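You operate a simulated robot arm through the tools that you are given. There is no shell and no other tool. Be economical: measure what you need, move in short steps, check, and stop when the job is done.

You run a simulated two-armed robot. Do the job below in one go: nothing can be reset, and whatever is moved stays where it is left.

TASK
Carry the black rail to the rail rest and lock both its latches.
Fine: carry with both hands; lay it centred along the rest; latches after the rail is down; move the orange slider to 2.

The check looks at the end state, three seconds after you hand in, the way a careful person would. Anything else that was tipped, shoved, dropped, spilled or broken makes it a failure.

THE ROBOT
Two 7-joint arms with two-finger parallel grippers on one trunk, on a base that drives. Base frame: it is fixed to the floor where the robot stands at the start and does not move with it; the origin is under the middle of the robot, x ahead of it, y to its left, z up. Lengths are in m, angles in rad, forces in N, time in s.
The left shoulder is at the start at [0.07, 0.133, 1.126], the right one opposite. With the tool pointing down near the work surface each hand reaches from about 0.1 to 0.64 m from the robot's upright axis, wherever it stands, measured 20 degrees to its own side. Places, roughly: green latch [0.7, -1, 0.9]; orange slider [0.5, -1, 0.8]; rail rest [0.7, -0.8, 0.8]; red latch [0.7, -0.7, 0.9]. Payload 1.57 kg a hand.
Tool frame (each hand has its own): the origin (TCP) lies between the finger pads and is the grasp point; the fingertips stand 0.03 m ahead of it; z points along the fingers, y is the line along which they close. The gripper opens to 0.08 m. The fingers are 0.017 m wide and 0.012 m thick; the gripper's body (0.04 by 0.082 m) begins 0.08 m behind the TCP.
Orientation is told as [roll, pitch, yaw] about the base's x, y, z axes, in that order, counted from this pose: with the fingers straight down and closing along the base's y, the tool's x points along the base's -x, its y along +y and its z along -z.

THE INTERFACE
- The arms move only by the tool apply_moves. It takes "left_deltas", "right_deltas" or both (then of equal length, played together; a hand with none holds still); each is a list of rows, each a list of 3 entries, a list of its own where there are three numbers: the shift along the tool's x, y, z in mm, then the turn, a rotation vector about the tool's x, y, z in rad, then the finger opening in mm, from 0 to 80. In form: [[[tx, ty, tz], [rx, ry, rz], gripper], ...]. A call has 1 to 20 rows; each row shifts and turns the commanded pose from where the row before left it, along the tool's axes as they then stand. Each row takes 0.2 s and may step no farther than 0.05 m and 0.15 rad from the row before; otherwise, or with a gripper value out of range, the whole call is refused. Where a pose cannot be reached the arm comes as near as it can. A force on the tool above 40 N (or 10 N above the force at the start of the call, whichever is more), or a blocked arm, ends the call early, and 0.2 s more pass. The fingers move at their own pace (about 0.153 m/s each) and stop on an object; they squeeze with about 25 N. The grip force told is the motor's: it shows also when the fingers shut on nothing. Time passes only in rows, and 0.2 s behind the last, so rows that do not move let the fingers close. It gives the time, the measured TCP pose, the force on the tool (base axes), the opening and the grip force at its end, in the units of the frame above (readings bear some noise), with the torque about the TCP (base axes, N m) and any sound that the robot's microphone picked up.
- Cameras (640 x 400 px; columns grow to the right, rows downward): "scene" is now at [0.1291, -0.0423, 1.3532]; the picture's right is [-0.45, -0.90, 0.00], its down [-0.51, 0.26, -0.82] and it looks along [0.73, -0.36, -0.57] (base axes); focal length 243 px, centre (320, 200). "left" rides on the left gripper at [0.072, 0.007, -0.122] in its tool frame; the picture's right is [-0.09, 1.00, 0.00], its down [-0.84, -0.08, -0.54] and it looks along [-0.54, -0.05, 0.84] (tool axes); focal length 238 px, centre (320, 200). "right" rides on the right gripper at [0.072, -0.007, -0.122] in its tool frame; the picture's right is [0.09, 1.00, 0.00], its down [-0.84, 0.08, -0.54] and it looks along [-0.54, 0.05, 0.84] (tool axes); focal length 238 px, centre (320, 200). There is no depth. A picture from a camera that has moved, and an enlarged one, comes with that camera's place and axes in the base frame and with its lens.
- camera(camera): a new picture of that camera. The clock stands still meanwhile.
- raise_lower(by): slides the trunk up (or, below 0, down) by that many m; the arms and the scene camera ride with it, the base frame stays. It gives what a move gives, with no picture.
- roll_base(legs): drives the robot by 1 to 6 legs, each [ahead, left, turn to the left] in m, m and rad, along the robot's own axes; the way and the turn of a leg run together, so that a leg with both is an arc; at most 1.5 m and 3.142 rad a leg. The arms and the cameras ride along, it lands a little off, and it stops where it bumps. It gives what a move gives.
- turn_head(pan, tilt): turns the head with the scene camera to pan (to the left, within 1.501 rad either way) and tilt (down, from -0.506 to 1.204), counted from straight ahead of the robot. It gives what a move gives.
- enlarge(camera, box): a new picture of the part [left, top, right, bottom] of that camera's present view, enlarged. The clock stands still meanwhile.
- job_done(): hands the job in; it is judged then, once.

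Work in short steps. Places have to be worked out from the pictures, the camera data and where the tool is seen: move nearer, look again, correct. Check each grasp and each placing, and mend what went wrong. You have 120 turns and 92 pictures in all, those below and enlarged ones among them. Open the grippers and draw the arms clear of the work before you hand the job in, unless the task says otherwise; then end with one line.

The tools are called as name(argument=value, ...) on one line, values as JSON. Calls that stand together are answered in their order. apply_moves: Moves the arms, as the interface text tells. Its arguments: {"type":"object","properties":{"left_deltas":{"type":"array","items":{"type":"array"}},"right_deltas":{"type":"array","items":{"type":"array"}}},"required":[]} The other tools are called the same way: raise_lower (by) slides the trunk up or down; roll_base (legs) drives the base; turn_head (pan, tilt) turns the head that bears the scene camera; camera (camera) takes a picture; enlarge (camera, box) takes an enlarged picture of a part of a camera's view; job_done () hands the job in.

At the start:

```text
time: 0.0
left_ee_pos: [0.4478, -0.0365, 1.2046]
left_orientation: [-0.002, 0.001, 0.001]
left_contact_force: [-0.2, 0.5, 0.2]
left_ft_torque: [-0.01, 0.0, 0.0]
left_opening: 0.08
left_grasp_force: 0.0
right_ee_pos: [0.3021, -0.3619, 1.0365]
right_orientation: [0.001, 0.0, -0.002]
right_contact_force: [-0.2, 0.5, -0.7]
right_ft_torque: [-0.01, -0.04, 0.0]
right_opening: 0.08
right_grasp_force: 0.0
trunk travel left (down, up): [-0.7, 0.24]
robot x, y, heading: [0.0011, 0.002, -0.007]
head pan, tilt: [-0.463, 0.611]
```

scene: 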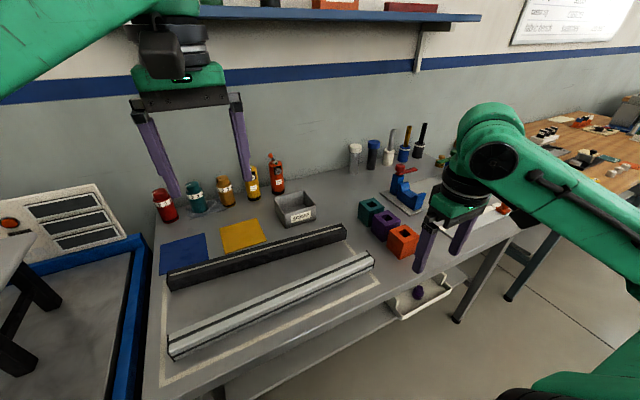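
right: 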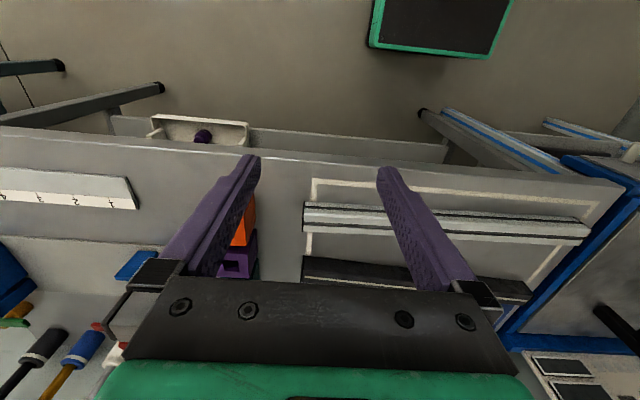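
left: 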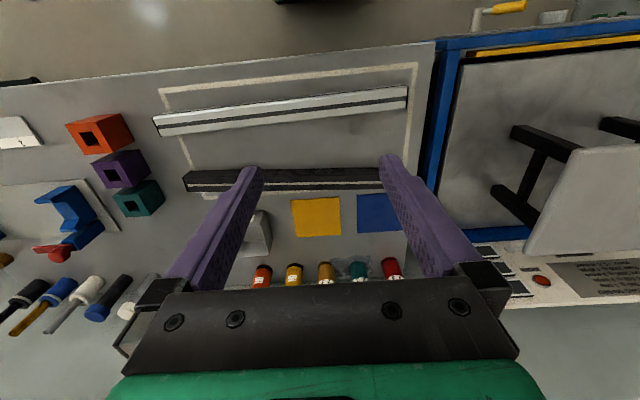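

The black rail lies roughly along y at x≈0.6 on the bench. I turn the head towards the rest to see it.

turn_head(pan=-0.9, tilt=0.6)

camera(camera="scene")

```text
time: 0.9
left_ee_pos: [0.4477, -0.0361, 1.2069]
left_orientation: [0.001, -0.001, 0.002]
left_contact_force: [-1.2, -0.5, -0.5]
left_ft_torque: [-0.06, -0.02, -0.01]
left_opening: 0.08
left_grasp_force: 0.0
right_ee_pos: [0.3019, -0.3608, 1.0377]
right_orientation: [0.0, -0.001, 0.0]
right_contact_force: [-0.8, -0.9, 0.1]
right_ft_torque: [-0.02, -0.04, 0.0]
right_opening: 0.0799
right_grasp_force: 0.1
trunk travel left (down, up): [-0.7, 0.24]
robot x, y, heading: [0.0015, 0.0009, -0.002]
head pan, tilt: [-0.901, 0.6]
```

```text
88 pictures are left
camera scene: at [0.1053, -0.0722, 1.3541], right [-0.78, -0.62, 0.0], down [-0.35, 0.44, -0.82], along [0.51, -0.65, -0.57], focal length 243 px, centre (320, 200)
```

scene: 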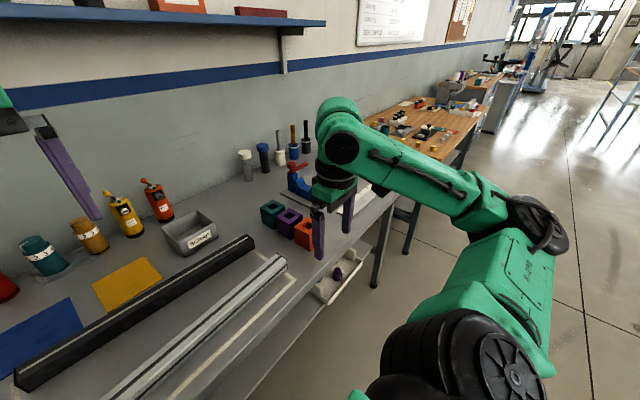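

The right arm hides the rest. I drive sideways along the bench to survey the rest before picking anything up.

roll_base(legs=[[0, -0.75, 0]])

turn_head(pan=-0.1, tilt=0.75)

camera(camera="scene")

camera(camera="right")

camera(camera="left")

```text
time: 5.0
left_ee_pos: [0.4473, -0.7842, 1.206]
left_orientation: [0.0, 0.0, 0.001]
left_contact_force: [-0.2, -0.2, 0.2]
left_ft_torque: [-0.01, 0.01, -0.02]
left_opening: 0.0799
left_grasp_force: 0.1
right_ee_pos: [0.3003, -1.1097, 1.037]
right_orientation: [0.0, 0.0, -0.003]
right_contact_force: [-0.8, -0.2, 0.4]
right_ft_torque: [0.02, -0.04, 0.0]
right_opening: 0.0803
right_grasp_force: 0.0
trunk travel left (down, up): [-0.7, 0.24]
robot x, y, heading: [-0.0006, -0.7455, -0.001]
head pan, tilt: [-0.901, 0.6]
```

```text
time: 6.1
left_ee_pos: [0.447, -0.7853, 1.2066]
left_orientation: [0.001, 0.001, 0.001]
left_contact_force: [-0.6, -0.1, -0.2]
left_ft_torque: [0.04, -0.02, -0.02]
left_opening: 0.08
left_grasp_force: 0.1
right_ee_pos: [0.301, -1.1101, 1.0373]
right_orientation: [0.001, 0.001, -0.001]
right_contact_force: [-0.6, 0.6, -0.7]
right_ft_torque: [-0.01, 0.0, 0.0]
right_opening: 0.0799
right_grasp_force: 0.0
trunk travel left (down, up): [-0.7, 0.24]
robot x, y, heading: [0.0024, -0.7522, -0.007]
head pan, tilt: [-0.099, 0.75]
```

```text
87 pictures are left
camera scene: at [0.1315, -0.7602, 1.3412], right [-0.1, -0.99, 0.0], down [-0.68, 0.07, -0.73], along [0.73, -0.08, -0.68], focal length 243 px, centre (320, 200)
```

scene: 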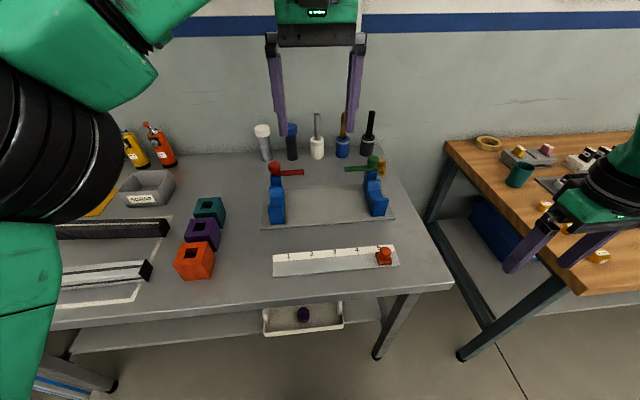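

```text
86 pictures are left
camera right: at [0.2285, -1.117, 1.1586], right [-0.09, 1.0, 0.0], down [0.84, 0.08, 0.54], along [0.54, 0.05, -0.84], focal length 238 px, centre (320, 200)
```

right: 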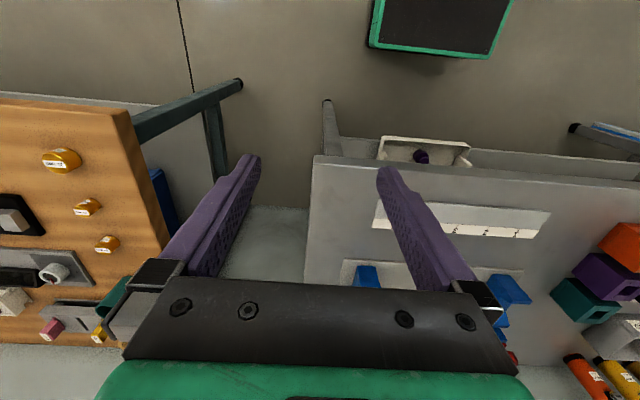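

```text
85 pictures are left
camera left: at [0.3756, -0.7774, 1.3279], right [0.09, 1.0, 0.0], down [0.84, -0.08, 0.54], along [0.54, -0.05, -0.84], focal length 238 px, centre (320, 200)
```

left: 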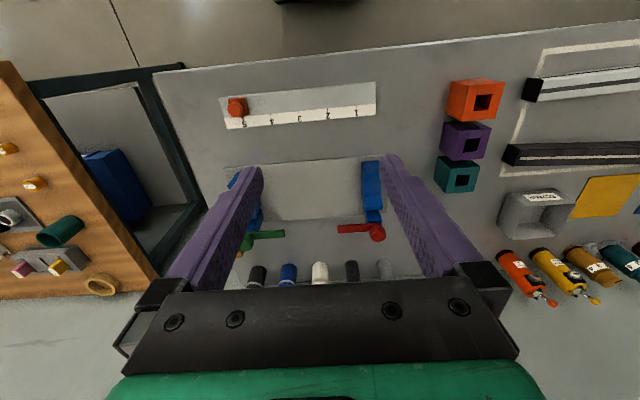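

The rest is two blue saddles with a red (left) and a green (right) lever, and the slider now stands at 5. I zoom in on them.

enlarge(camera="scene", box=[240, 140, 420, 252])

enlarge(camera="scene", box=[250, 230, 420, 336])

enlarge(camera="left", box=[210, 70, 400, 290])

```text
3.56 times, centred on (330, 196) of scene
camera zoom: at [0.1315, -0.7602, 1.3412], right [-0.1, -0.99, 0.0], down [-0.68, 0.07, -0.73], along [0.73, -0.08, -0.68], focal length 865 px, centre (284, 214)
```

zoom: 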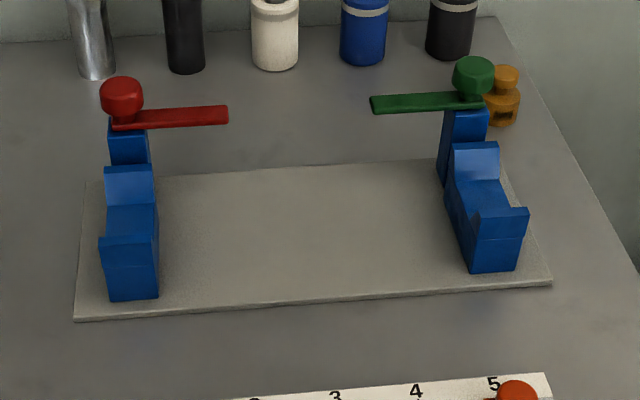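

```text
3.76 times, centred on (335, 283) of scene
camera zoom: at [0.1315, -0.7602, 1.3412], right [-0.1, -0.99, 0.0], down [-0.68, 0.07, -0.73], along [0.73, -0.08, -0.68], focal length 915 px, centre (264, -112)
```

zoom: 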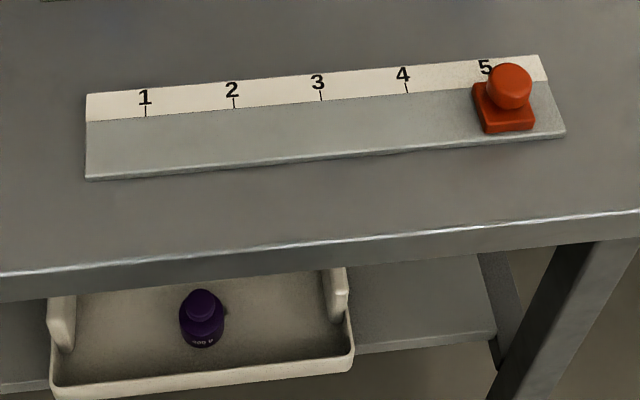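

```text
1.82 times, centred on (305, 180) of left
camera zoom: at [0.3756, -0.7774, 1.3279], right [0.09, 1.0, 0.0], down [0.84, -0.08, 0.54], along [0.54, -0.05, -0.84], focal length 433 px, centre (347, 236)
```

zoom: 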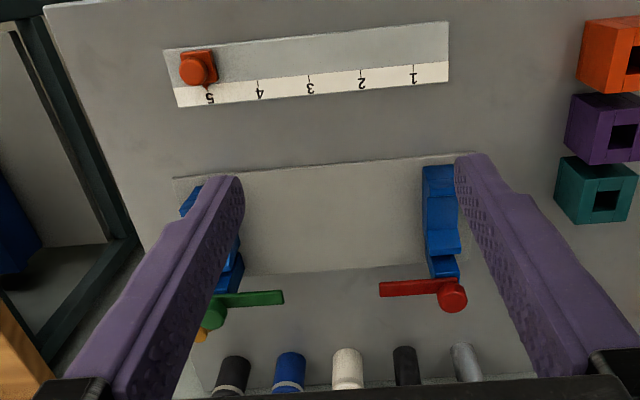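

Bench top works out near z 0.80, the red knob near [0.72, -0.69, 0.94]. I close the left fingers and shift the left hand to get an unobstructed view of both saddles.

apply_moves(left_deltas=[[[0, -30, 0], [0, 0, 0], 40], [[0, -30, 0], [0, 0, 0], 0], [[0, 0, 0], [0, 0, 0], 0], [[0, 0, 0], [0, 0, 0], 0]])

camera(camera="left")

enlarge(camera="left", box=[200, 60, 440, 300])

```text
time: 7.3
left_ee_pos: [0.459, -0.8031, 1.2106]
left_orientation: [-0.06, 0.018, 0.066]
left_contact_force: [-0.4, -0.4, -0.4]
left_ft_torque: [-0.04, 0.0, -0.01]
left_opening: 0.0
left_grasp_force: 20.9
left hand out of reach, approached as far as the arm can: row 2
right_ee_pos: [0.3014, -1.1095, 1.0376]
right_orientation: [0.0, 0.0, -0.002]
right_contact_force: [-0.1, 0.2, -0.6]
right_ft_torque: [0.02, 0.01, 0.0]
right_opening: 0.0799
right_grasp_force: 0.0
trunk travel left (down, up): [-0.7, 0.24]
robot x, y, heading: [-0.0008, -0.7469, -0.001]
head pan, tilt: [-0.099, 0.75]
stopped in row 4 (left hand): the arm was blocked; the commanded pose is now the measured one
```

```text
81 pictures are left
camera left: at [0.3895, -0.7921, 1.3342], right [0.02, 1.0, -0.06], down [0.85, 0.01, 0.53], along [0.53, -0.07, -0.84], focal length 238 px, centre (320, 200)
```

left: 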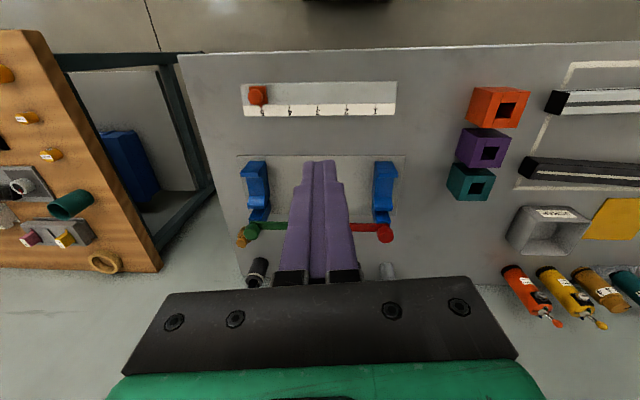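

```text
1.67 times, centred on (320, 180) of left
camera zoom: at [0.3895, -0.7921, 1.3342], right [0.02, 1.0, -0.06], down [0.85, 0.01, 0.53], along [0.53, -0.07, -0.84], focal length 397 px, centre (320, 233)
```

zoom: 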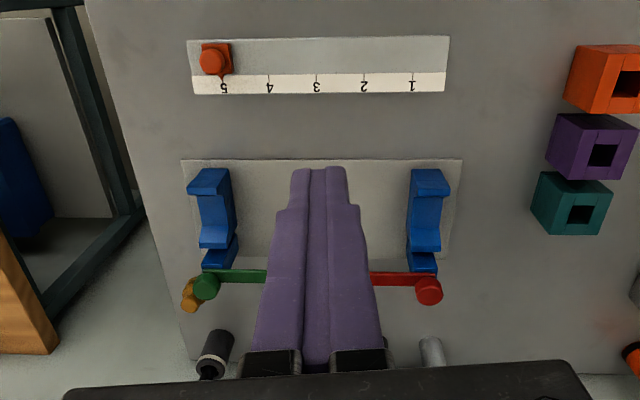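

Saddle seats come out at about (0.65, -0.688) and (0.65, -0.982), so the rest's centre is y≈-0.835; slider ticks are 0.06 m apart, knob near (0.463, -0.955, 0.845). I shift left a bit so the right hand can do the slider, and bring it above the knob.

roll_base(legs=[[0, 0.1, 0]])

apply_moves(right_deltas=[[[-40, 14, 0], [0, 0, 0], 70], [[-40, 14, 0], [0, 0, 0], 60], [[-40, 14, 20], [0, 0, 0], 60], [[-42, 13, 20], [0, 0, 0], 60], [[0, 0, 40], [0, 0, 0], 60]])

camera(camera="right")

camera(camera="scene")

```text
time: 8.4
left_ee_pos: [0.4581, -0.7037, 1.2127]
left_orientation: [-0.059, 0.013, 0.066]
left_contact_force: [-0.3, 0.2, -0.1]
left_ft_torque: [-0.02, 0.0, 0.0]
left_opening: 0.0
left_grasp_force: 21.7
right_ee_pos: [0.301, -1.0103, 1.0372]
right_orientation: [0.002, 0.0, -0.001]
right_contact_force: [0.4, 0.6, 0.3]
right_ft_torque: [-0.01, 0.01, -0.03]
right_opening: 0.0797
right_grasp_force: 0.1
trunk travel left (down, up): [-0.7, 0.24]
robot x, y, heading: [-0.0002, -0.6455, 0.0]
head pan, tilt: [-0.099, 0.75]
```

```text
time: 9.6
left_ee_pos: [0.4593, -0.7023, 1.2129]
left_orientation: [-0.061, 0.014, 0.066]
left_contact_force: [-0.8, -0.2, 0.1]
left_ft_torque: [0.02, -0.02, -0.01]
left_opening: 0.0
left_grasp_force: 21.2
right_ee_pos: [0.4635, -0.9571, 0.9555]
right_orientation: [-0.002, 0.0, -0.004]
right_contact_force: [0.4, 0.1, -0.4]
right_ft_torque: [0.02, 0.02, -0.05]
right_opening: 0.0599
right_grasp_force: 0.0
trunk travel left (down, up): [-0.7, 0.24]
robot x, y, heading: [-0.0002, -0.6469, 0.001]
head pan, tilt: [-0.099, 0.75]
```

```text
79 pictures are left
camera right: at [0.3913, -0.9625, 1.0768], right [-0.09, 1.0, 0.0], down [0.84, 0.08, 0.54], along [0.54, 0.05, -0.84], focal length 238 px, centre (320, 200)
```

right: 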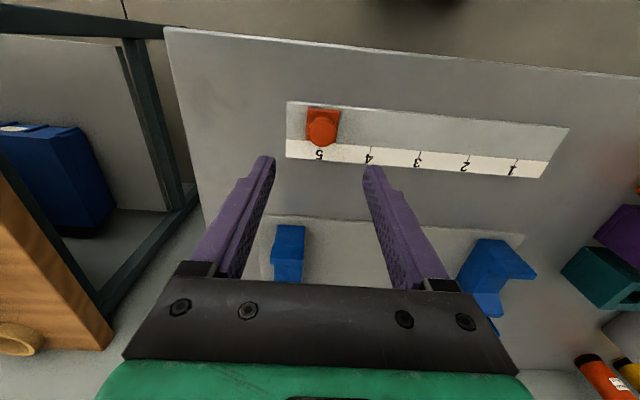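

```text
78 pictures are left
camera scene: at [0.1314, -0.6605, 1.3413], right [-0.1, -0.99, 0.0], down [-0.68, 0.07, -0.73], along [0.73, -0.07, -0.68], focal length 243 px, centre (320, 200)
```

scene: 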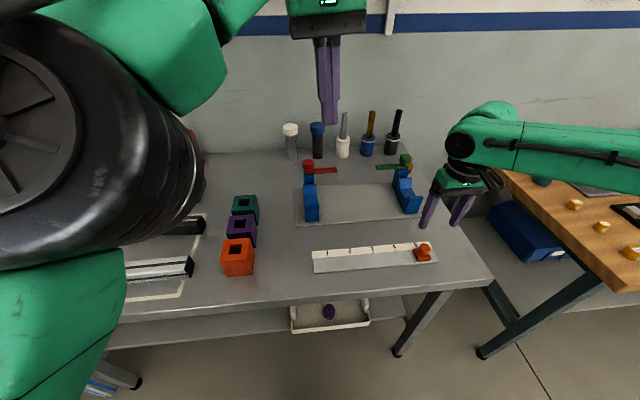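

The knob sits at about (0.455, -0.955) under the hand. I lower onto it and grip.

apply_moves(right_deltas=[[[7, 2, 35], [0, 0, 0], 60], [[0, 0, 35], [0, 0, 0], 60], [[0, 0, 32], [0, 0, 0], 60], [[0, 0, 0], [0, 0, 0], 60]])

camera(camera="right")

enlarge(camera="scene", box=[370, 180, 500, 290])

```text
time: 10.6
left_ee_pos: [0.4594, -0.7027, 1.2134]
left_orientation: [-0.064, 0.014, 0.069]
left_contact_force: [0.2, 0.5, 0.1]
left_ft_torque: [0.0, -0.02, 0.02]
left_opening: 0.0
left_grasp_force: 21.5
right_ee_pos: [0.4568, -0.9519, 0.8561]
right_orientation: [0.001, 0.0, -0.003]
right_contact_force: [0.2, 0.1, -0.3]
right_ft_torque: [-0.04, 0.05, 0.01]
right_opening: 0.06
right_grasp_force: 0.1
trunk travel left (down, up): [-0.7, 0.24]
robot x, y, heading: [0.0002, -0.6519, -0.004]
head pan, tilt: [-0.099, 0.75]
```

```text
77 pictures are left
camera right: at [0.385, -0.9596, 0.9778], right [-0.09, 1.0, 0.0], down [0.84, 0.08, 0.54], along [0.54, 0.05, -0.84], focal length 238 px, centre (320, 200)
```

right: 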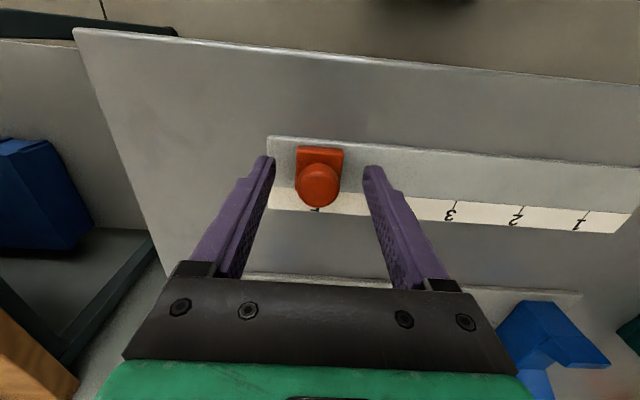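

```text
3.64 times, centred on (435, 235) of scene
camera zoom: at [0.1315, -0.6595, 1.3413], right [-0.1, -0.99, 0.0], down [-0.68, 0.07, -0.73], along [0.73, -0.07, -0.68], focal length 884 px, centre (-98, 73)
```

zoom: 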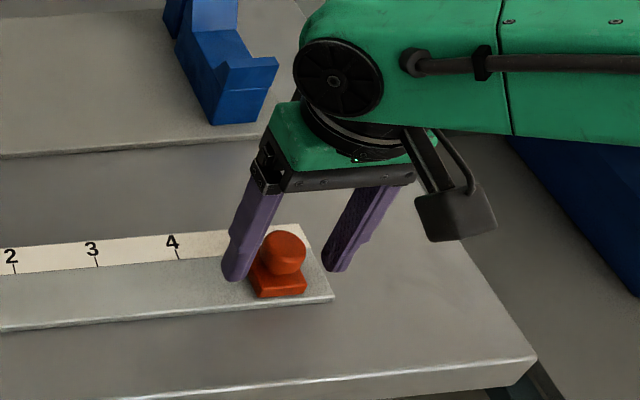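

The knob is between the fingers. I close on it.

apply_moves(right_deltas=[[[0, 0, 6], [0, 0, 0], 45], [[0, 0, 0], [0, 0, 0], 0], [[0, 0, 0], [0, 0, 0], 0], [[0, 0, 0], [0, 0, 0], 0]])

camera(camera="right")

```text
time: 11.6
left_ee_pos: [0.4603, -0.7025, 1.214]
left_orientation: [-0.062, 0.014, 0.068]
left_contact_force: [0.2, 0.6, 0.4]
left_ft_torque: [-0.02, 0.01, -0.02]
left_opening: 0.0002
left_grasp_force: 20.9
right_ee_pos: [0.4571, -0.9519, 0.8508]
right_orientation: [0.0, 0.0, -0.003]
right_contact_force: [-0.2, 0.0, 0.6]
right_ft_torque: [-0.19, 0.2, 0.02]
right_opening: 0.0334
right_grasp_force: 40.9
trunk travel left (down, up): [-0.7, 0.24]
robot x, y, heading: [-0.0021, -0.6468, -0.001]
head pan, tilt: [-0.099, 0.75]
```

```text
75 pictures are left
camera right: at [0.3847, -0.9597, 0.9717], right [-0.09, 1.0, 0.0], down [0.84, 0.08, 0.54], along [0.54, 0.05, -0.84], focal length 238 px, centre (320, 200)
```

right: 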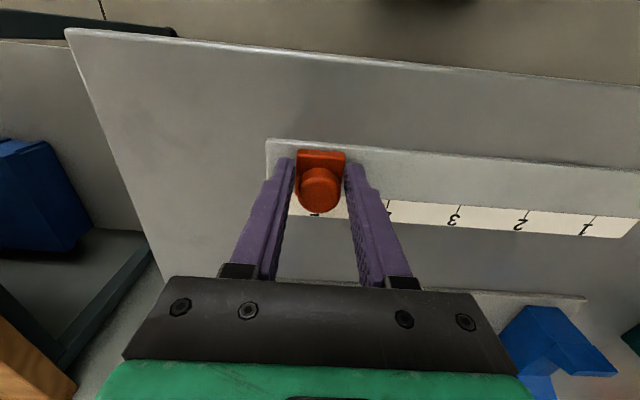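

Gripped (33 mm). I slide it 150 mm towards +y, then look.

apply_moves(right_deltas=[[[0, 20, 0], [0, 0, 0], 0], [[0, 30, 0], [0, 0, 0], 0], [[0, 35, 0], [0, 0, 0], 0], [[0, 35, 0], [0, 0, 0], 0], [[0, 25, 0], [0, 0, 0], 0], [[0, 10, 0], [0, 0, 0], 0], [[0, 0, 0], [0, 0, 0], 0]])

enlarge(camera="scene", box=[290, 200, 450, 300])

camera(camera="right")

```text
time: 13.2
left_ee_pos: [0.4597, -0.702, 1.2129]
left_orientation: [-0.063, 0.014, 0.068]
left_contact_force: [0.3, -0.5, -0.2]
left_ft_torque: [-0.02, 0.0, -0.03]
left_opening: 0.0002
left_grasp_force: 20.8
right_ee_pos: [0.4565, -0.7974, 0.8499]
right_orientation: [0.001, -0.001, -0.001]
right_contact_force: [-2.6, 1.1, -0.9]
right_ft_torque: [0.08, 0.04, 0.24]
right_opening: 0.0329
right_grasp_force: 41.5
trunk travel left (down, up): [-0.7, 0.24]
robot x, y, heading: [-0.0012, -0.6452, -0.003]
head pan, tilt: [-0.099, 0.75]
```

```text
4.00 times, centred on (370, 250) of scene
camera zoom: at [0.1312, -0.6595, 1.3413], right [-0.1, -0.99, 0.0], down [-0.68, 0.07, -0.73], along [0.73, -0.07, -0.68], focal length 973 px, centre (120, 0)
```

zoom: 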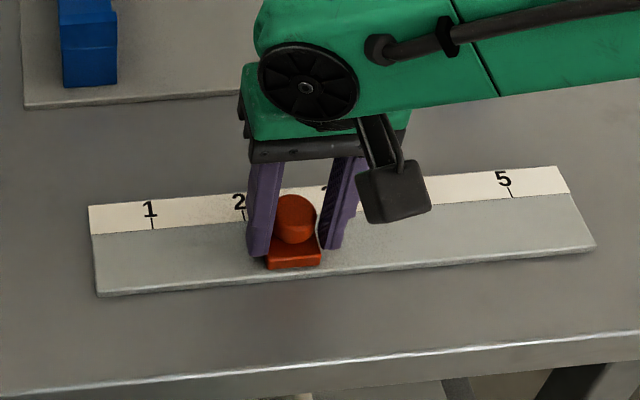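

```text
73 pictures are left
camera right: at [0.3844, -0.8035, 0.9716], right [-0.09, 1.0, 0.0], down [0.84, 0.08, 0.54], along [0.54, 0.05, -0.84], focal length 238 px, centre (320, 200)
```

right: 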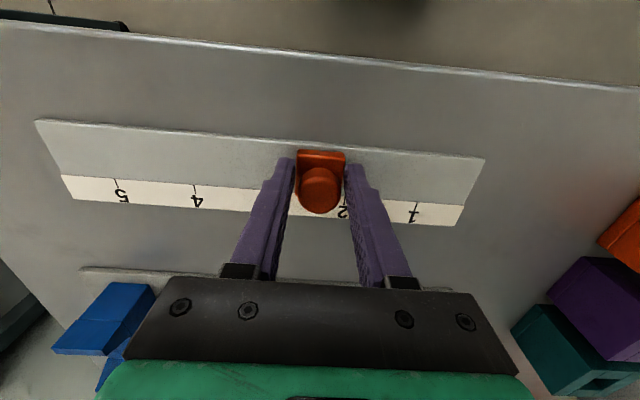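

Tick 2 works out at y≈-0.778 with the TCP at -0.797. I move 22 mm more, release and rise to check the pointer.

apply_moves(right_deltas=[[[0, 14, 0], [0, 0, 0], 0], [[0, 8, 0], [0, 0, 0], 0], [[0, 0, 0], [0, 0, 0], 0], [[0, 0, 0], [0, 0, 0], 50], [[0, 0, 0], [0, 0, 0], 60], [[0, 0, -30], [0, 0, 0], 60], [[0, 0, -40], [0, 0, 0], 60], [[0, 0, -30], [0, 0, 0], 60]])

enlarge(camera="right", box=[200, 60, 440, 220])

enlarge(camera="scene", box=[290, 210, 410, 290])

```text
time: 15.0
left_ee_pos: [0.4589, -0.7021, 1.2131]
left_orientation: [-0.063, 0.014, 0.069]
left_contact_force: [-0.3, -0.6, 0.4]
left_ft_torque: [-0.01, 0.0, -0.02]
left_opening: 0.0
left_grasp_force: 21.9
right_ee_pos: [0.4558, -0.7761, 0.9507]
right_orientation: [-0.001, 0.0, -0.002]
right_contact_force: [0.4, -0.3, 0.5]
right_ft_torque: [-0.02, -0.04, -0.04]
right_opening: 0.0599
right_grasp_force: 0.0
trunk travel left (down, up): [-0.7, 0.24]
robot x, y, heading: [-0.0038, -0.6483, -0.006]
head pan, tilt: [-0.099, 0.75]
```

```text
2.50 times, centred on (320, 140) of right
camera zoom: at [0.3835, -0.7822, 1.0721], right [-0.09, 1.0, 0.0], down [0.84, 0.08, 0.54], along [0.54, 0.05, -0.84], focal length 596 px, centre (320, 350)
```

zoom: 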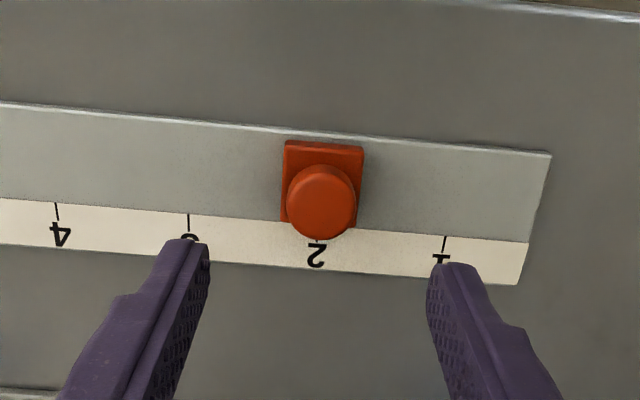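

```text
5.00 times, centred on (350, 250) of scene
camera zoom: at [0.1313, -0.6593, 1.3412], right [-0.1, -0.99, 0.0], down [-0.68, 0.07, -0.73], along [0.73, -0.07, -0.68], focal length 1216 px, centre (170, -50)
```

zoom: 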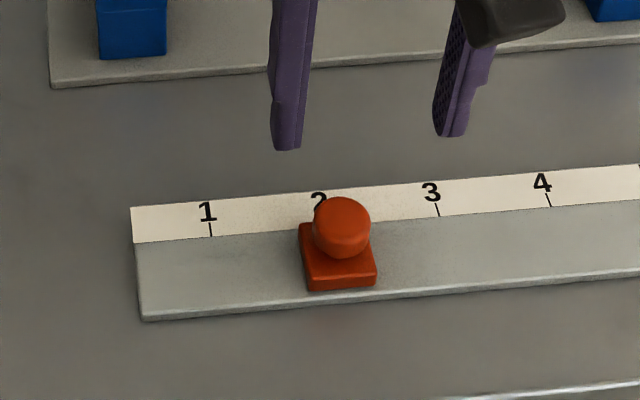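

The slider sits at tick 2 within about a millimetre. Now I raise the right hand, reopen and straighten the left, and drive back to the rail.

apply_moves(left_deltas=[[[0, 0, 0], [0.06, 0.014, 0.067], 40], [[0, 20, 0], [0, 0, 0], 80], [[0, 20, 0], [0, 0, 0], 80], [[0, 20, 0], [0, 0, 0], 80]], right_deltas=[[[0, -10, -40], [0, 0, 0], 80], [[10, -30, -40], [0, 0, 0], 80], [[10, -40, -40], [0, 0, 0], 80], [[10, -40, -10], [0, 0, 0], 80]])

roll_base(legs=[[0, 0.53, 0]])

turn_head(pan=0, tilt=0.85)

camera(camera="scene")

```text
refused: row 2 steps farther than a row can; nothing moved
```

```text
time: 18.1
left_ee_pos: [0.4589, -0.1738, 1.2128]
left_orientation: [-0.06, 0.014, 0.075]
left_contact_force: [0.6, -0.6, 1.2]
left_ft_torque: [0.02, -0.02, 0.01]
left_opening: 0.0
left_grasp_force: 21.5
right_ee_pos: [0.4557, -0.2482, 0.9509]
right_orientation: [0.001, 0.0, 0.006]
right_contact_force: [-0.3, 0.3, -0.1]
right_ft_torque: [0.02, -0.03, 0.05]
right_opening: 0.06
right_grasp_force: 0.1
trunk travel left (down, up): [-0.7, 0.24]
robot x, y, heading: [-0.0051, -0.1219, 0.005]
head pan, tilt: [-0.099, 0.75]
```

```text
time: 18.8
left_ee_pos: [0.4604, -0.1735, 1.2136]
left_orientation: [-0.062, 0.014, 0.076]
left_contact_force: [-0.9, -0.3, 0.4]
left_ft_torque: [0.0, 0.02, -0.01]
left_opening: 0.0001
left_grasp_force: 21.5
right_ee_pos: [0.4564, -0.2465, 0.9495]
right_orientation: [-0.001, 0.0, 0.005]
right_contact_force: [-0.4, -0.4, 0.7]
right_ft_torque: [0.01, 0.03, 0.02]
right_opening: 0.0601
right_grasp_force: 0.0
trunk travel left (down, up): [-0.7, 0.24]
robot x, y, heading: [-0.0003, -0.1239, 0.005]
head pan, tilt: [0.0, 0.85]
```

```text
70 pictures are left
camera scene: at [0.1267, -0.1248, 1.3332], right [0.0, -1.0, 0.0], down [-0.75, 0.0, -0.66], along [0.66, 0.0, -0.75], focal length 243 px, centre (320, 200)
```

scene: 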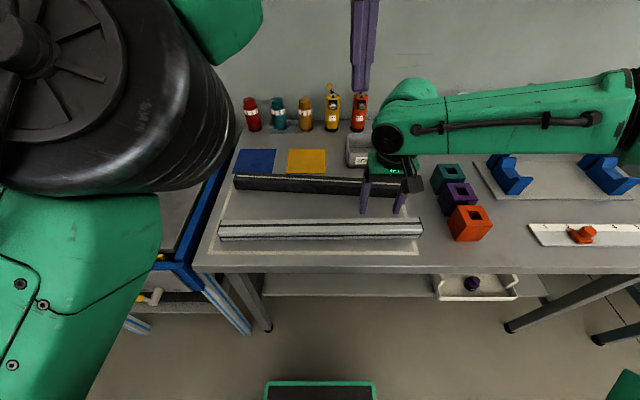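

The refused move didn't matter for the drive. Now I spread the hands over the rail ends at safe height and turn them so the fingers close across the rail (cameras outward).

apply_moves(left_deltas=[[[0, 0, 0], [0.06, 0.014, 0.07], 40], [[0, 45, 0], [0, 0, 0], 80], [[0, 45, 15], [0, 0, 0], 80], [[0, 45, 20], [0, 0, 0], 80], [[0, 45, 20], [0, 0, 0], 80], [[0, 40, 20], [0, 0, 0], 80]], right_deltas=[[[0, 0, -40], [0, 0, 0], 80], [[0, -25, -40], [0, 0, 0], 80], [[0, -25, -20], [0, 0, 0], 80], [[0, -25, 0], [0, 0, 0], 80], [[0, 0, 0], [0, 0, 0], 80], [[0, 0, 0], [0, 0, 0], 80]])

apply_moves(left_deltas=[[[0, 0, 0], [0, 0, 0.143], 80], [[0, 0, 0], [0, 0, 0.143], 80], [[0, 0, 0], [0, 0, 0.143], 80], [[0, 0, 0], [0, 0, 0.143], 80], [[0, 0, 0], [0, 0, 0.143], 80], [[0, 0, 0], [0, 0, 0.143], 80], [[0, 0, 0], [0, 0, 0.143], 80], [[0, 0, 0], [0, 0, 0.143], 80], [[0, 0, 0], [0, 0, 0.143], 80], [[0, 0, 0], [0, 0, 0.143], 80], [[0, 0, 0], [0, 0, 0.143], 80]], right_deltas=[[[0, 0, 0], [0, 0, -0.143], 80], [[0, 0, 0], [0, 0, -0.143], 80], [[0, 0, 0], [0, 0, -0.143], 80], [[0, 0, 0], [0, 0, -0.143], 80], [[0, 0, 0], [0, 0, -0.143], 80], [[0, 0, 0], [0, 0, -0.143], 80], [[0, 0, 0], [0, 0, -0.143], 80], [[0, 0, 0], [0, 0, -0.143], 80], [[0, 0, 0], [0, 0, -0.143], 80], [[0, 0, 0], [0, 0, -0.143], 80], [[0, 0, 0], [0, 0, -0.143], 80]])

camera(camera="scene")

```text
time: 20.2
left_ee_pos: [0.4563, 0.0371, 1.1092]
left_orientation: [-0.125, 0.02, 0.003]
left_contact_force: [-0.8, 0.4, -0.1]
left_ft_torque: [-0.03, -0.02, 0.02]
left_opening: 0.0799
left_grasp_force: 0.1
right_ee_pos: [0.4566, -0.3196, 1.0512]
right_orientation: [-0.003, -0.001, 0.005]
right_contact_force: [0.2, 0.7, 0.5]
right_ft_torque: [0.02, 0.0, -0.01]
right_opening: 0.08
right_grasp_force: 0.0
trunk travel left (down, up): [-0.7, 0.24]
robot x, y, heading: [-0.0003, -0.1204, 0.011]
head pan, tilt: [0.0, 0.85]
```

```text
time: 22.6
left_ee_pos: [0.4567, 0.0348, 1.1124]
left_orientation: [-0.023, -0.124, -1.565]
left_contact_force: [0.0, 0.4, -0.3]
left_ft_torque: [0.03, 0.01, -0.01]
left_opening: 0.0801
left_grasp_force: 0.1
right_ee_pos: [0.4553, -0.3215, 1.0499]
right_orientation: [-0.001, 0.0, 1.581]
right_contact_force: [-0.4, -0.1, -0.5]
right_ft_torque: [-0.03, -0.01, 0.0]
right_opening: 0.08
right_grasp_force: 0.1
trunk travel left (down, up): [-0.7, 0.24]
robot x, y, heading: [-0.0049, -0.1254, 0.003]
head pan, tilt: [0.0, 0.85]
```

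```text
69 pictures are left
camera scene: at [0.1267, -0.1251, 1.3332], right [0.01, -1.0, 0.0], down [-0.75, 0.0, -0.66], along [0.66, 0.0, -0.75], focal length 243 px, centre (320, 200)
```

scene: 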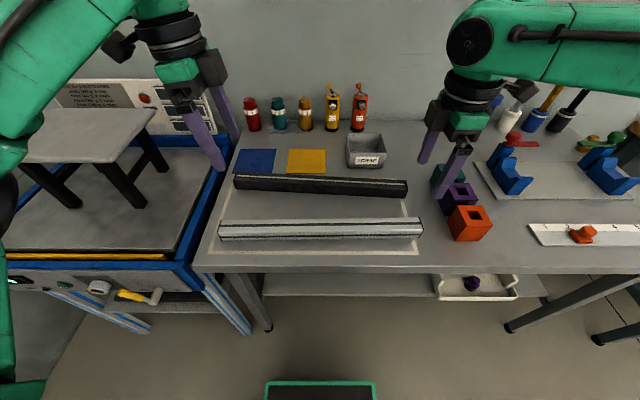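

Both hands are turned and the rail is now fully visible. I straighten the left hand's tilt and zoom in on the rail.

apply_moves(left_deltas=[[[0, 0, 0], [-0.023, 0.124, 0], 80]])

enlarge(camera="scene", box=[220, 140, 420, 260])

camera(camera="left")

camera(camera="right")

```text
time: 23.0
left_ee_pos: [0.4559, 0.0346, 1.1111]
left_orientation: [0.001, 0.002, -1.567]
left_contact_force: [0.2, 0.4, 1.1]
left_ft_torque: [0.01, -0.03, -0.02]
left_opening: 0.08
left_grasp_force: 0.1
right_ee_pos: [0.4558, -0.324, 1.0502]
right_orientation: [0.001, -0.002, 1.58]
right_contact_force: [-0.2, -0.2, 0.3]
right_ft_torque: [0.03, 0.02, -0.03]
right_opening: 0.0802
right_grasp_force: 0.1
trunk travel left (down, up): [-0.7, 0.24]
robot x, y, heading: [-0.0, -0.1215, 0.004]
head pan, tilt: [0.0, 0.85]
```

```text
3.20 times, centred on (320, 200) of scene
camera zoom: at [0.1262, -0.1266, 1.3332], right [0.01, -1.0, 0.0], down [-0.75, 0.0, -0.66], along [0.66, 0.0, -0.75], focal length 778 px, centre (320, 200)
```

zoom: 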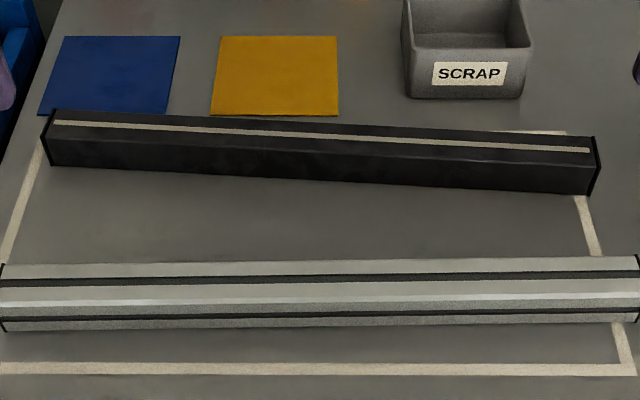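

```text
67 pictures are left
camera left: at [0.4624, 0.1063, 1.2338], right [1.0, -0.09, 0.0], down [-0.08, -0.84, 0.54], along [-0.05, -0.54, -0.84], focal length 238 px, centre (320, 200)
```

left: 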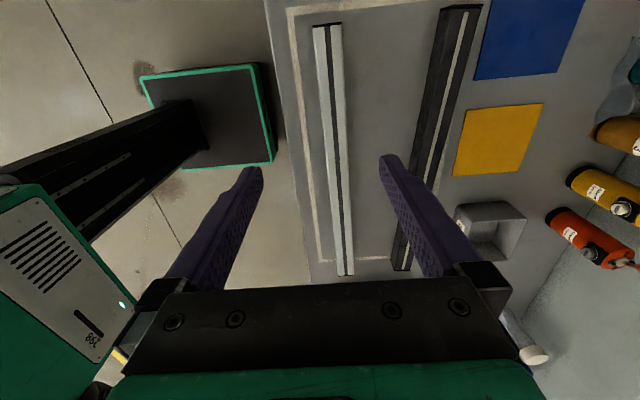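

```text
66 pictures are left
camera right: at [0.4632, -0.3955, 1.171], right [-0.99, -0.1, 0.0], down [-0.08, 0.84, 0.54], along [-0.05, 0.54, -0.84], focal length 238 px, centre (320, 200)
```

right: 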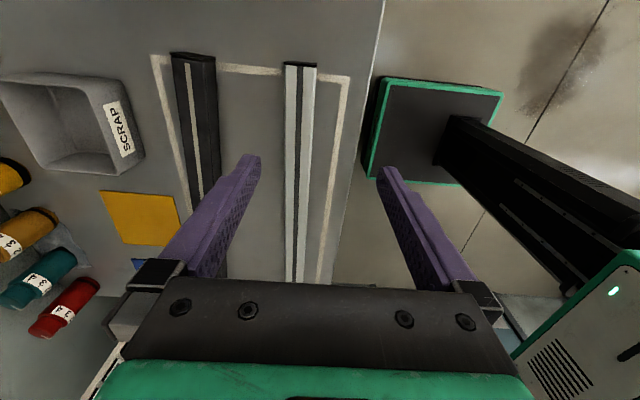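

The rail is about 0.50 × 0.04 × 0.035 m, centre ≈ (0.64, -0.12), turned about -0.07 rad. I drive 0.1 m nearer for reach.

roll_base(legs=[[0.1, 0, 0]])

```text
time: 24.1
left_ee_pos: [0.5572, 0.0348, 1.1117]
left_orientation: [0.003, -0.002, -1.567]
left_contact_force: [-0.3, 0.1, -0.4]
left_ft_torque: [0.0, -0.01, 0.01]
left_opening: 0.08
left_grasp_force: 0.0
right_ee_pos: [0.5578, -0.323, 1.0503]
right_orientation: [0.0, 0.001, 1.579]
right_contact_force: [0.6, 0.3, -0.9]
right_ft_torque: [0.01, 0.01, -0.02]
right_opening: 0.0797
right_grasp_force: 0.0
trunk travel left (down, up): [-0.7, 0.24]
robot x, y, heading: [0.1019, -0.1247, 0.006]
head pan, tilt: [0.0, 0.85]
```

Now I move both hands above their grip spots (±0.21 m from the rail centre), turned to the rail's angle, and look.

apply_moves(left_deltas=[[[14, 25, 40], [0, 0, 0], 80], [[14, 25, 40], [0, 0, 0], 80], [[14, 24, 40], [0, 0, 0], 80], [[13, 24, 40], [0, 0, 0], 80], [[0, 0, 20], [0, 0, 0.073], 80]], right_deltas=[[[2, -17, 30], [0, 0, 0], 80], [[2, -17, 30], [0, 0, 0], 80], [[2, -17, 30], [0, 0, 0], 80], [[0, -16, 30], [0, 0, 0], 80], [[0, 0, 0], [0, 0, 0.079], 80]])

camera(camera="left")

camera(camera="right")

camera(camera="scene")

```text
time: 25.3
left_ee_pos: [0.6586, 0.0901, 0.9311]
left_orientation: [0.003, 0.0, -1.64]
left_contact_force: [-0.3, 0.7, -0.6]
left_ft_torque: [-0.03, -0.03, 0.04]
left_opening: 0.0803
left_grasp_force: 0.0
right_ee_pos: [0.625, -0.3274, 0.9301]
right_orientation: [-0.002, 0.0, 1.497]
right_contact_force: [0.2, -0.2, 0.3]
right_ft_torque: [-0.01, 0.0, -0.02]
right_opening: 0.0802
right_grasp_force: 0.1
trunk travel left (down, up): [-0.7, 0.24]
robot x, y, heading: [0.103, -0.1207, 0.001]
head pan, tilt: [0.0, 0.85]
```

```text
65 pictures are left
camera left: at [0.67, 0.1623, 1.0541], right [0.99, -0.16, 0.0], down [-0.14, -0.83, 0.54], along [-0.08, -0.53, -0.84], focal length 238 px, centre (320, 200)
```

left: 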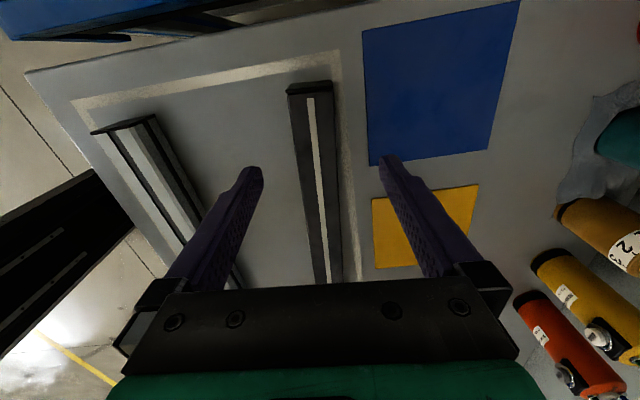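

```text
64 pictures are left
camera right: at [0.6259, -0.4, 1.0515], right [-1.0, -0.02, 0.0], down [-0.02, 0.84, 0.54], along [-0.01, 0.54, -0.84], focal length 238 px, centre (320, 200)
```

right: 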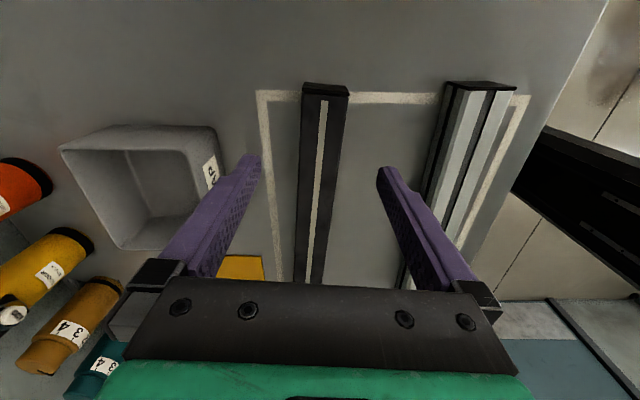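

```text
63 pictures are left
camera scene: at [0.2287, -0.1244, 1.3333], right [0.01, -1.0, 0.0], down [-0.75, 0.0, -0.66], along [0.66, 0.0, -0.75], focal length 243 px, centre (320, 200)
```

scene: 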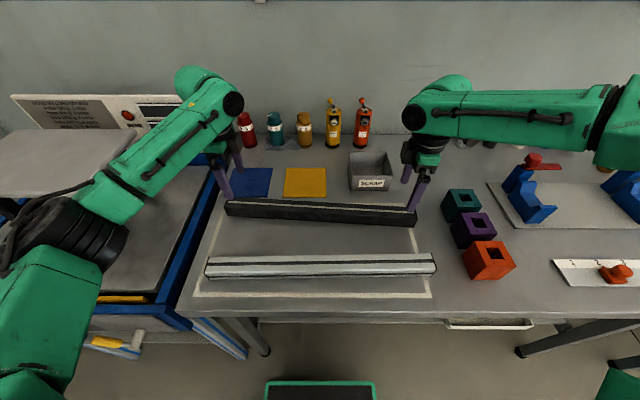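

Hand cameras put the rail centreline at x≈0.6545 under the left hand (4 mm off) and spot-on for the right. I correct and descend to z≈0.84.

apply_moves(left_deltas=[[[0, -4, 30], [0, 0, 0], 80], [[0, 0, 30], [0, 0, 0], 80], [[0, 0, 20], [0, 0, 0], 80], [[0, 0, 12], [0, 0, 0], 80], [[0, 0, 0], [0, 0, 0], 80]], right_deltas=[[[0, 0, 30], [0, 0, 0], 80], [[0, 0, 30], [0, 0, 0], 80], [[0, 0, 20], [0, 0, 0], 80], [[0, 0, 11], [0, 0, 0], 80], [[0, 0, 0], [0, 0, 0], 80]])

camera(camera="left")

camera(camera="right")

```text
time: 26.5
left_ee_pos: [0.6558, 0.0903, 0.8389]
left_orientation: [0.001, 0.0, -1.641]
left_contact_force: [-0.5, 0.0, -0.2]
left_ft_torque: [0.0, 0.03, -0.01]
left_opening: 0.08
left_grasp_force: 0.1
right_ee_pos: [0.6191, -0.3308, 0.8428]
right_orientation: [-0.001, -0.001, 1.499]
right_contact_force: [-0.9, -0.3, -0.8]
right_ft_torque: [0.01, 0.0, 0.0]
right_opening: 0.0801
right_grasp_force: 0.0
right hand out of reach, approached as far as the arm can: row 3, 4
trunk travel left (down, up): [-0.7, 0.24]
robot x, y, heading: [0.0986, -0.1197, 0.009]
head pan, tilt: [0.0, 0.85]
```

```text
62 pictures are left
camera left: at [0.6667, 0.1622, 0.9615], right [0.99, -0.16, 0.0], down [-0.14, -0.83, 0.54], along [-0.09, -0.53, -0.84], focal length 238 px, centre (320, 200)
```

left: 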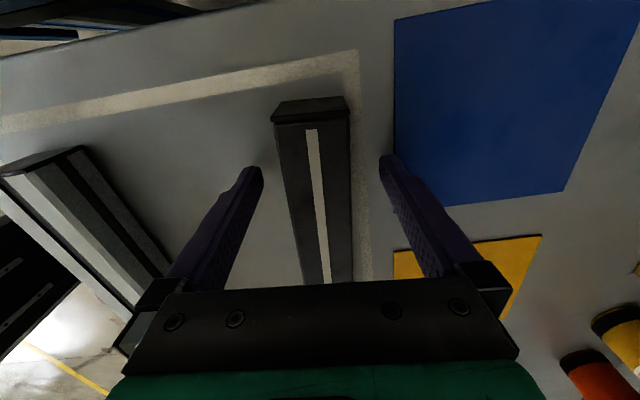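

```text
61 pictures are left
camera right: at [0.6208, -0.4028, 0.9653], right [-1.0, -0.02, 0.0], down [-0.02, 0.84, 0.54], along [-0.01, 0.54, -0.84], focal length 238 px, centre (320, 200)
```

right: 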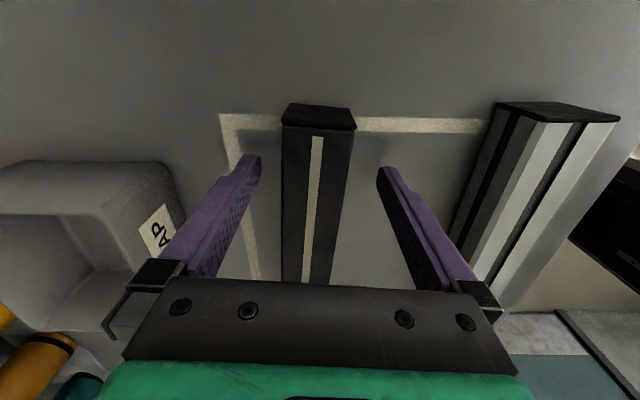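

The right arm is at its reach limit down here. I rise again, drive 5 cm nearer and lower the trunk 8 cm to gain margin.

apply_moves(left_deltas=[[[0, 0, -40], [0, 0, 0], 80], [[0, 0, -40], [0, 0, 0], 80], [[0, 0, -40], [0, 0, 0], 80], [[0, -25, -40], [0, 0, 0], 80], [[0, -25, 0], [0, 0, 0], 80]], right_deltas=[[[0, 0, -40], [0, 0, 0], 80], [[0, 0, -40], [0, 0, 0], 80], [[0, 0, -40], [0, 0, 0], 80], [[0, 25, -40], [0, 0, 0], 80], [[0, 25, 0], [0, 0, 0], 80]])

roll_base(legs=[[0.06, 0, -0.006]])

raise_lower(by=-0.08)

```text
time: 27.7
left_ee_pos: [0.6008, 0.0959, 0.9983]
left_orientation: [0.001, 0.001, -1.641]
left_contact_force: [0.4, -0.3, 0.1]
left_ft_torque: [-0.02, -0.04, -0.03]
left_opening: 0.0799
left_grasp_force: 0.0
right_ee_pos: [0.5686, -0.3274, 1.0042]
right_orientation: [-0.001, 0.0, 1.497]
right_contact_force: [-0.3, 0.1, 0.5]
right_ft_torque: [0.03, -0.02, 0.01]
right_opening: 0.0801
right_grasp_force: 0.1
trunk travel left (down, up): [-0.7, 0.24]
robot x, y, heading: [0.1005, -0.1244, 0.005]
head pan, tilt: [0.0, 0.85]
```

```text
time: 28.7
left_ee_pos: [0.6602, 0.0933, 0.9987]
left_orientation: [0.005, 0.0, -1.647]
left_contact_force: [-0.1, 0.1, 0.0]
left_ft_torque: [0.0, -0.03, 0.03]
left_opening: 0.0801
left_grasp_force: 0.1
right_ee_pos: [0.6267, -0.3303, 1.0042]
right_orientation: [-0.003, -0.002, 1.493]
right_contact_force: [-0.2, 0.0, -1.1]
right_ft_torque: [0.0, -0.01, 0.03]
right_opening: 0.0802
right_grasp_force: 0.1
trunk travel left (down, up): [-0.7, 0.24]
robot x, y, heading: [0.1587, -0.1241, 0.003]
head pan, tilt: [0.0, 0.85]
```

```text
time: 29.9
left_ee_pos: [0.6625, 0.0931, 0.9176]
left_orientation: [0.001, 0.0, -1.646]
left_contact_force: [0.4, 0.8, -1.3]
left_ft_torque: [-0.01, -0.03, -0.02]
left_opening: 0.0799
left_grasp_force: 0.2
right_ee_pos: [0.6279, -0.3303, 0.923]
right_orientation: [0.002, -0.001, 1.494]
right_contact_force: [-0.8, 0.5, 0.0]
right_ft_torque: [-0.03, -0.03, 0.0]
right_opening: 0.0805
right_grasp_force: 0.1
trunk travel left (down, up): [-0.62, 0.32]
robot x, y, heading: [0.1637, -0.1194, 0.002]
head pan, tilt: [0.0, 0.85]
```

No bump and positions are good. I descend again with small corrections.

apply_moves(left_deltas=[[[-2, -7, 25], [0, 0, 0], 80], [[0, 0, 25], [0, 0, 0], 80], [[0, 0, 20], [0, 0, 0], 80], [[0, 0, 9], [0, 0, 0], 80], [[0, 0, 0], [0, 0, 0], 80]], right_deltas=[[[0, 3, 28], [0, 0, 0], 80], [[0, 0, 28], [0, 0, 0], 80], [[0, 0, 20], [0, 0, 0], 80], [[0, 0, 9], [0, 0, 0], 80], [[0, 0, 0], [0, 0, 0], 80]])

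camera(camera="left")

camera(camera="right")

```text
time: 31.1
left_ee_pos: [0.6569, 0.0901, 0.8382]
left_orientation: [0.001, -0.001, -1.646]
left_contact_force: [-0.2, 0.2, -0.9]
left_ft_torque: [0.03, -0.04, -0.03]
left_opening: 0.08
left_grasp_force: 0.2
right_ee_pos: [0.6265, -0.3286, 0.8371]
right_orientation: [-0.001, 0.0, 1.493]
right_contact_force: [-0.4, 1.0, 0.2]
right_ft_torque: [0.02, 0.02, -0.04]
right_opening: 0.0801
right_grasp_force: 0.0
trunk travel left (down, up): [-0.62, 0.32]
robot x, y, heading: [0.1611, -0.1254, 0.0]
head pan, tilt: [0.0, 0.85]
```

```text
60 pictures are left
camera left: at [0.6693, 0.1622, 0.9602], right [0.99, -0.17, 0.0], down [-0.14, -0.83, 0.54], along [-0.09, -0.53, -0.84], focal length 238 px, centre (320, 200)
```

left: 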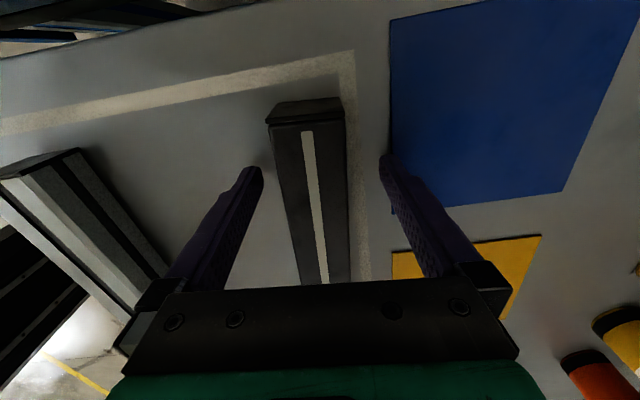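

```text
59 pictures are left
camera right: at [0.6274, -0.401, 0.9592], right [-1.0, -0.01, 0.0], down [-0.01, 0.84, 0.54], along [-0.01, 0.54, -0.84], focal length 238 px, centre (320, 200)
```

right: 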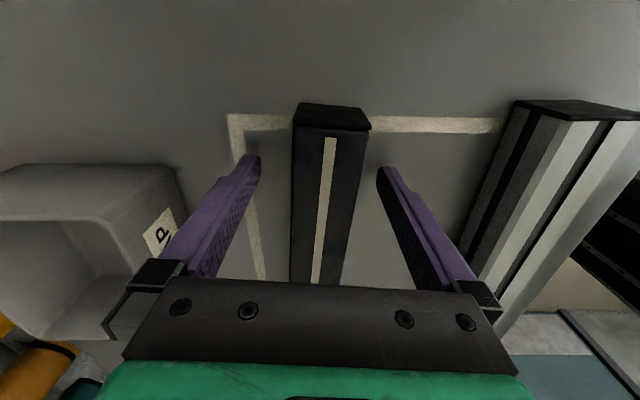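

Both hands are about 5 mm too far ahead of the rail's centreline. I correct, then close both grippers.

apply_moves(left_deltas=[[[0, -5, 0], [0, 0, 0], 80], [[0, 0, 0], [0, 0, 0], 50], [[0, 0, 0], [0, 0, 0], 30], [[0, 0, 0], [0, 0, 0], 0], [[0, 0, 0], [0, 0, 0], 0], [[0, 0, 0], [0, 0, 0], 0]], right_deltas=[[[0, 4.5, 0], [0, 0, 0], 80], [[0, 0, 0], [0, 0, 0], 50], [[0, 0, 0], [0, 0, 0], 30], [[0, 0, 0], [0, 0, 0], 0], [[0, 0, 0], [0, 0, 0], 0], [[0, 0, 0], [0, 0, 0], 0]])

```text
time: 32.5
left_ee_pos: [0.6513, 0.0913, 0.839]
left_orientation: [0.002, 0.0, -1.646]
left_contact_force: [-0.3, -0.4, 2.6]
left_ft_torque: [-0.27, 0.26, 0.21]
left_opening: 0.0398
left_grasp_force: 24.7
right_ee_pos: [0.6214, -0.328, 0.8387]
right_orientation: [0.0, 0.001, 1.493]
right_contact_force: [1.8, 0.6, -0.6]
right_ft_torque: [-0.16, -0.07, 0.3]
right_opening: 0.0399
right_grasp_force: 24.5
trunk travel left (down, up): [-0.62, 0.32]
robot x, y, heading: [0.1612, -0.1203, 0.002]
head pan, tilt: [0.0, 0.85]
```

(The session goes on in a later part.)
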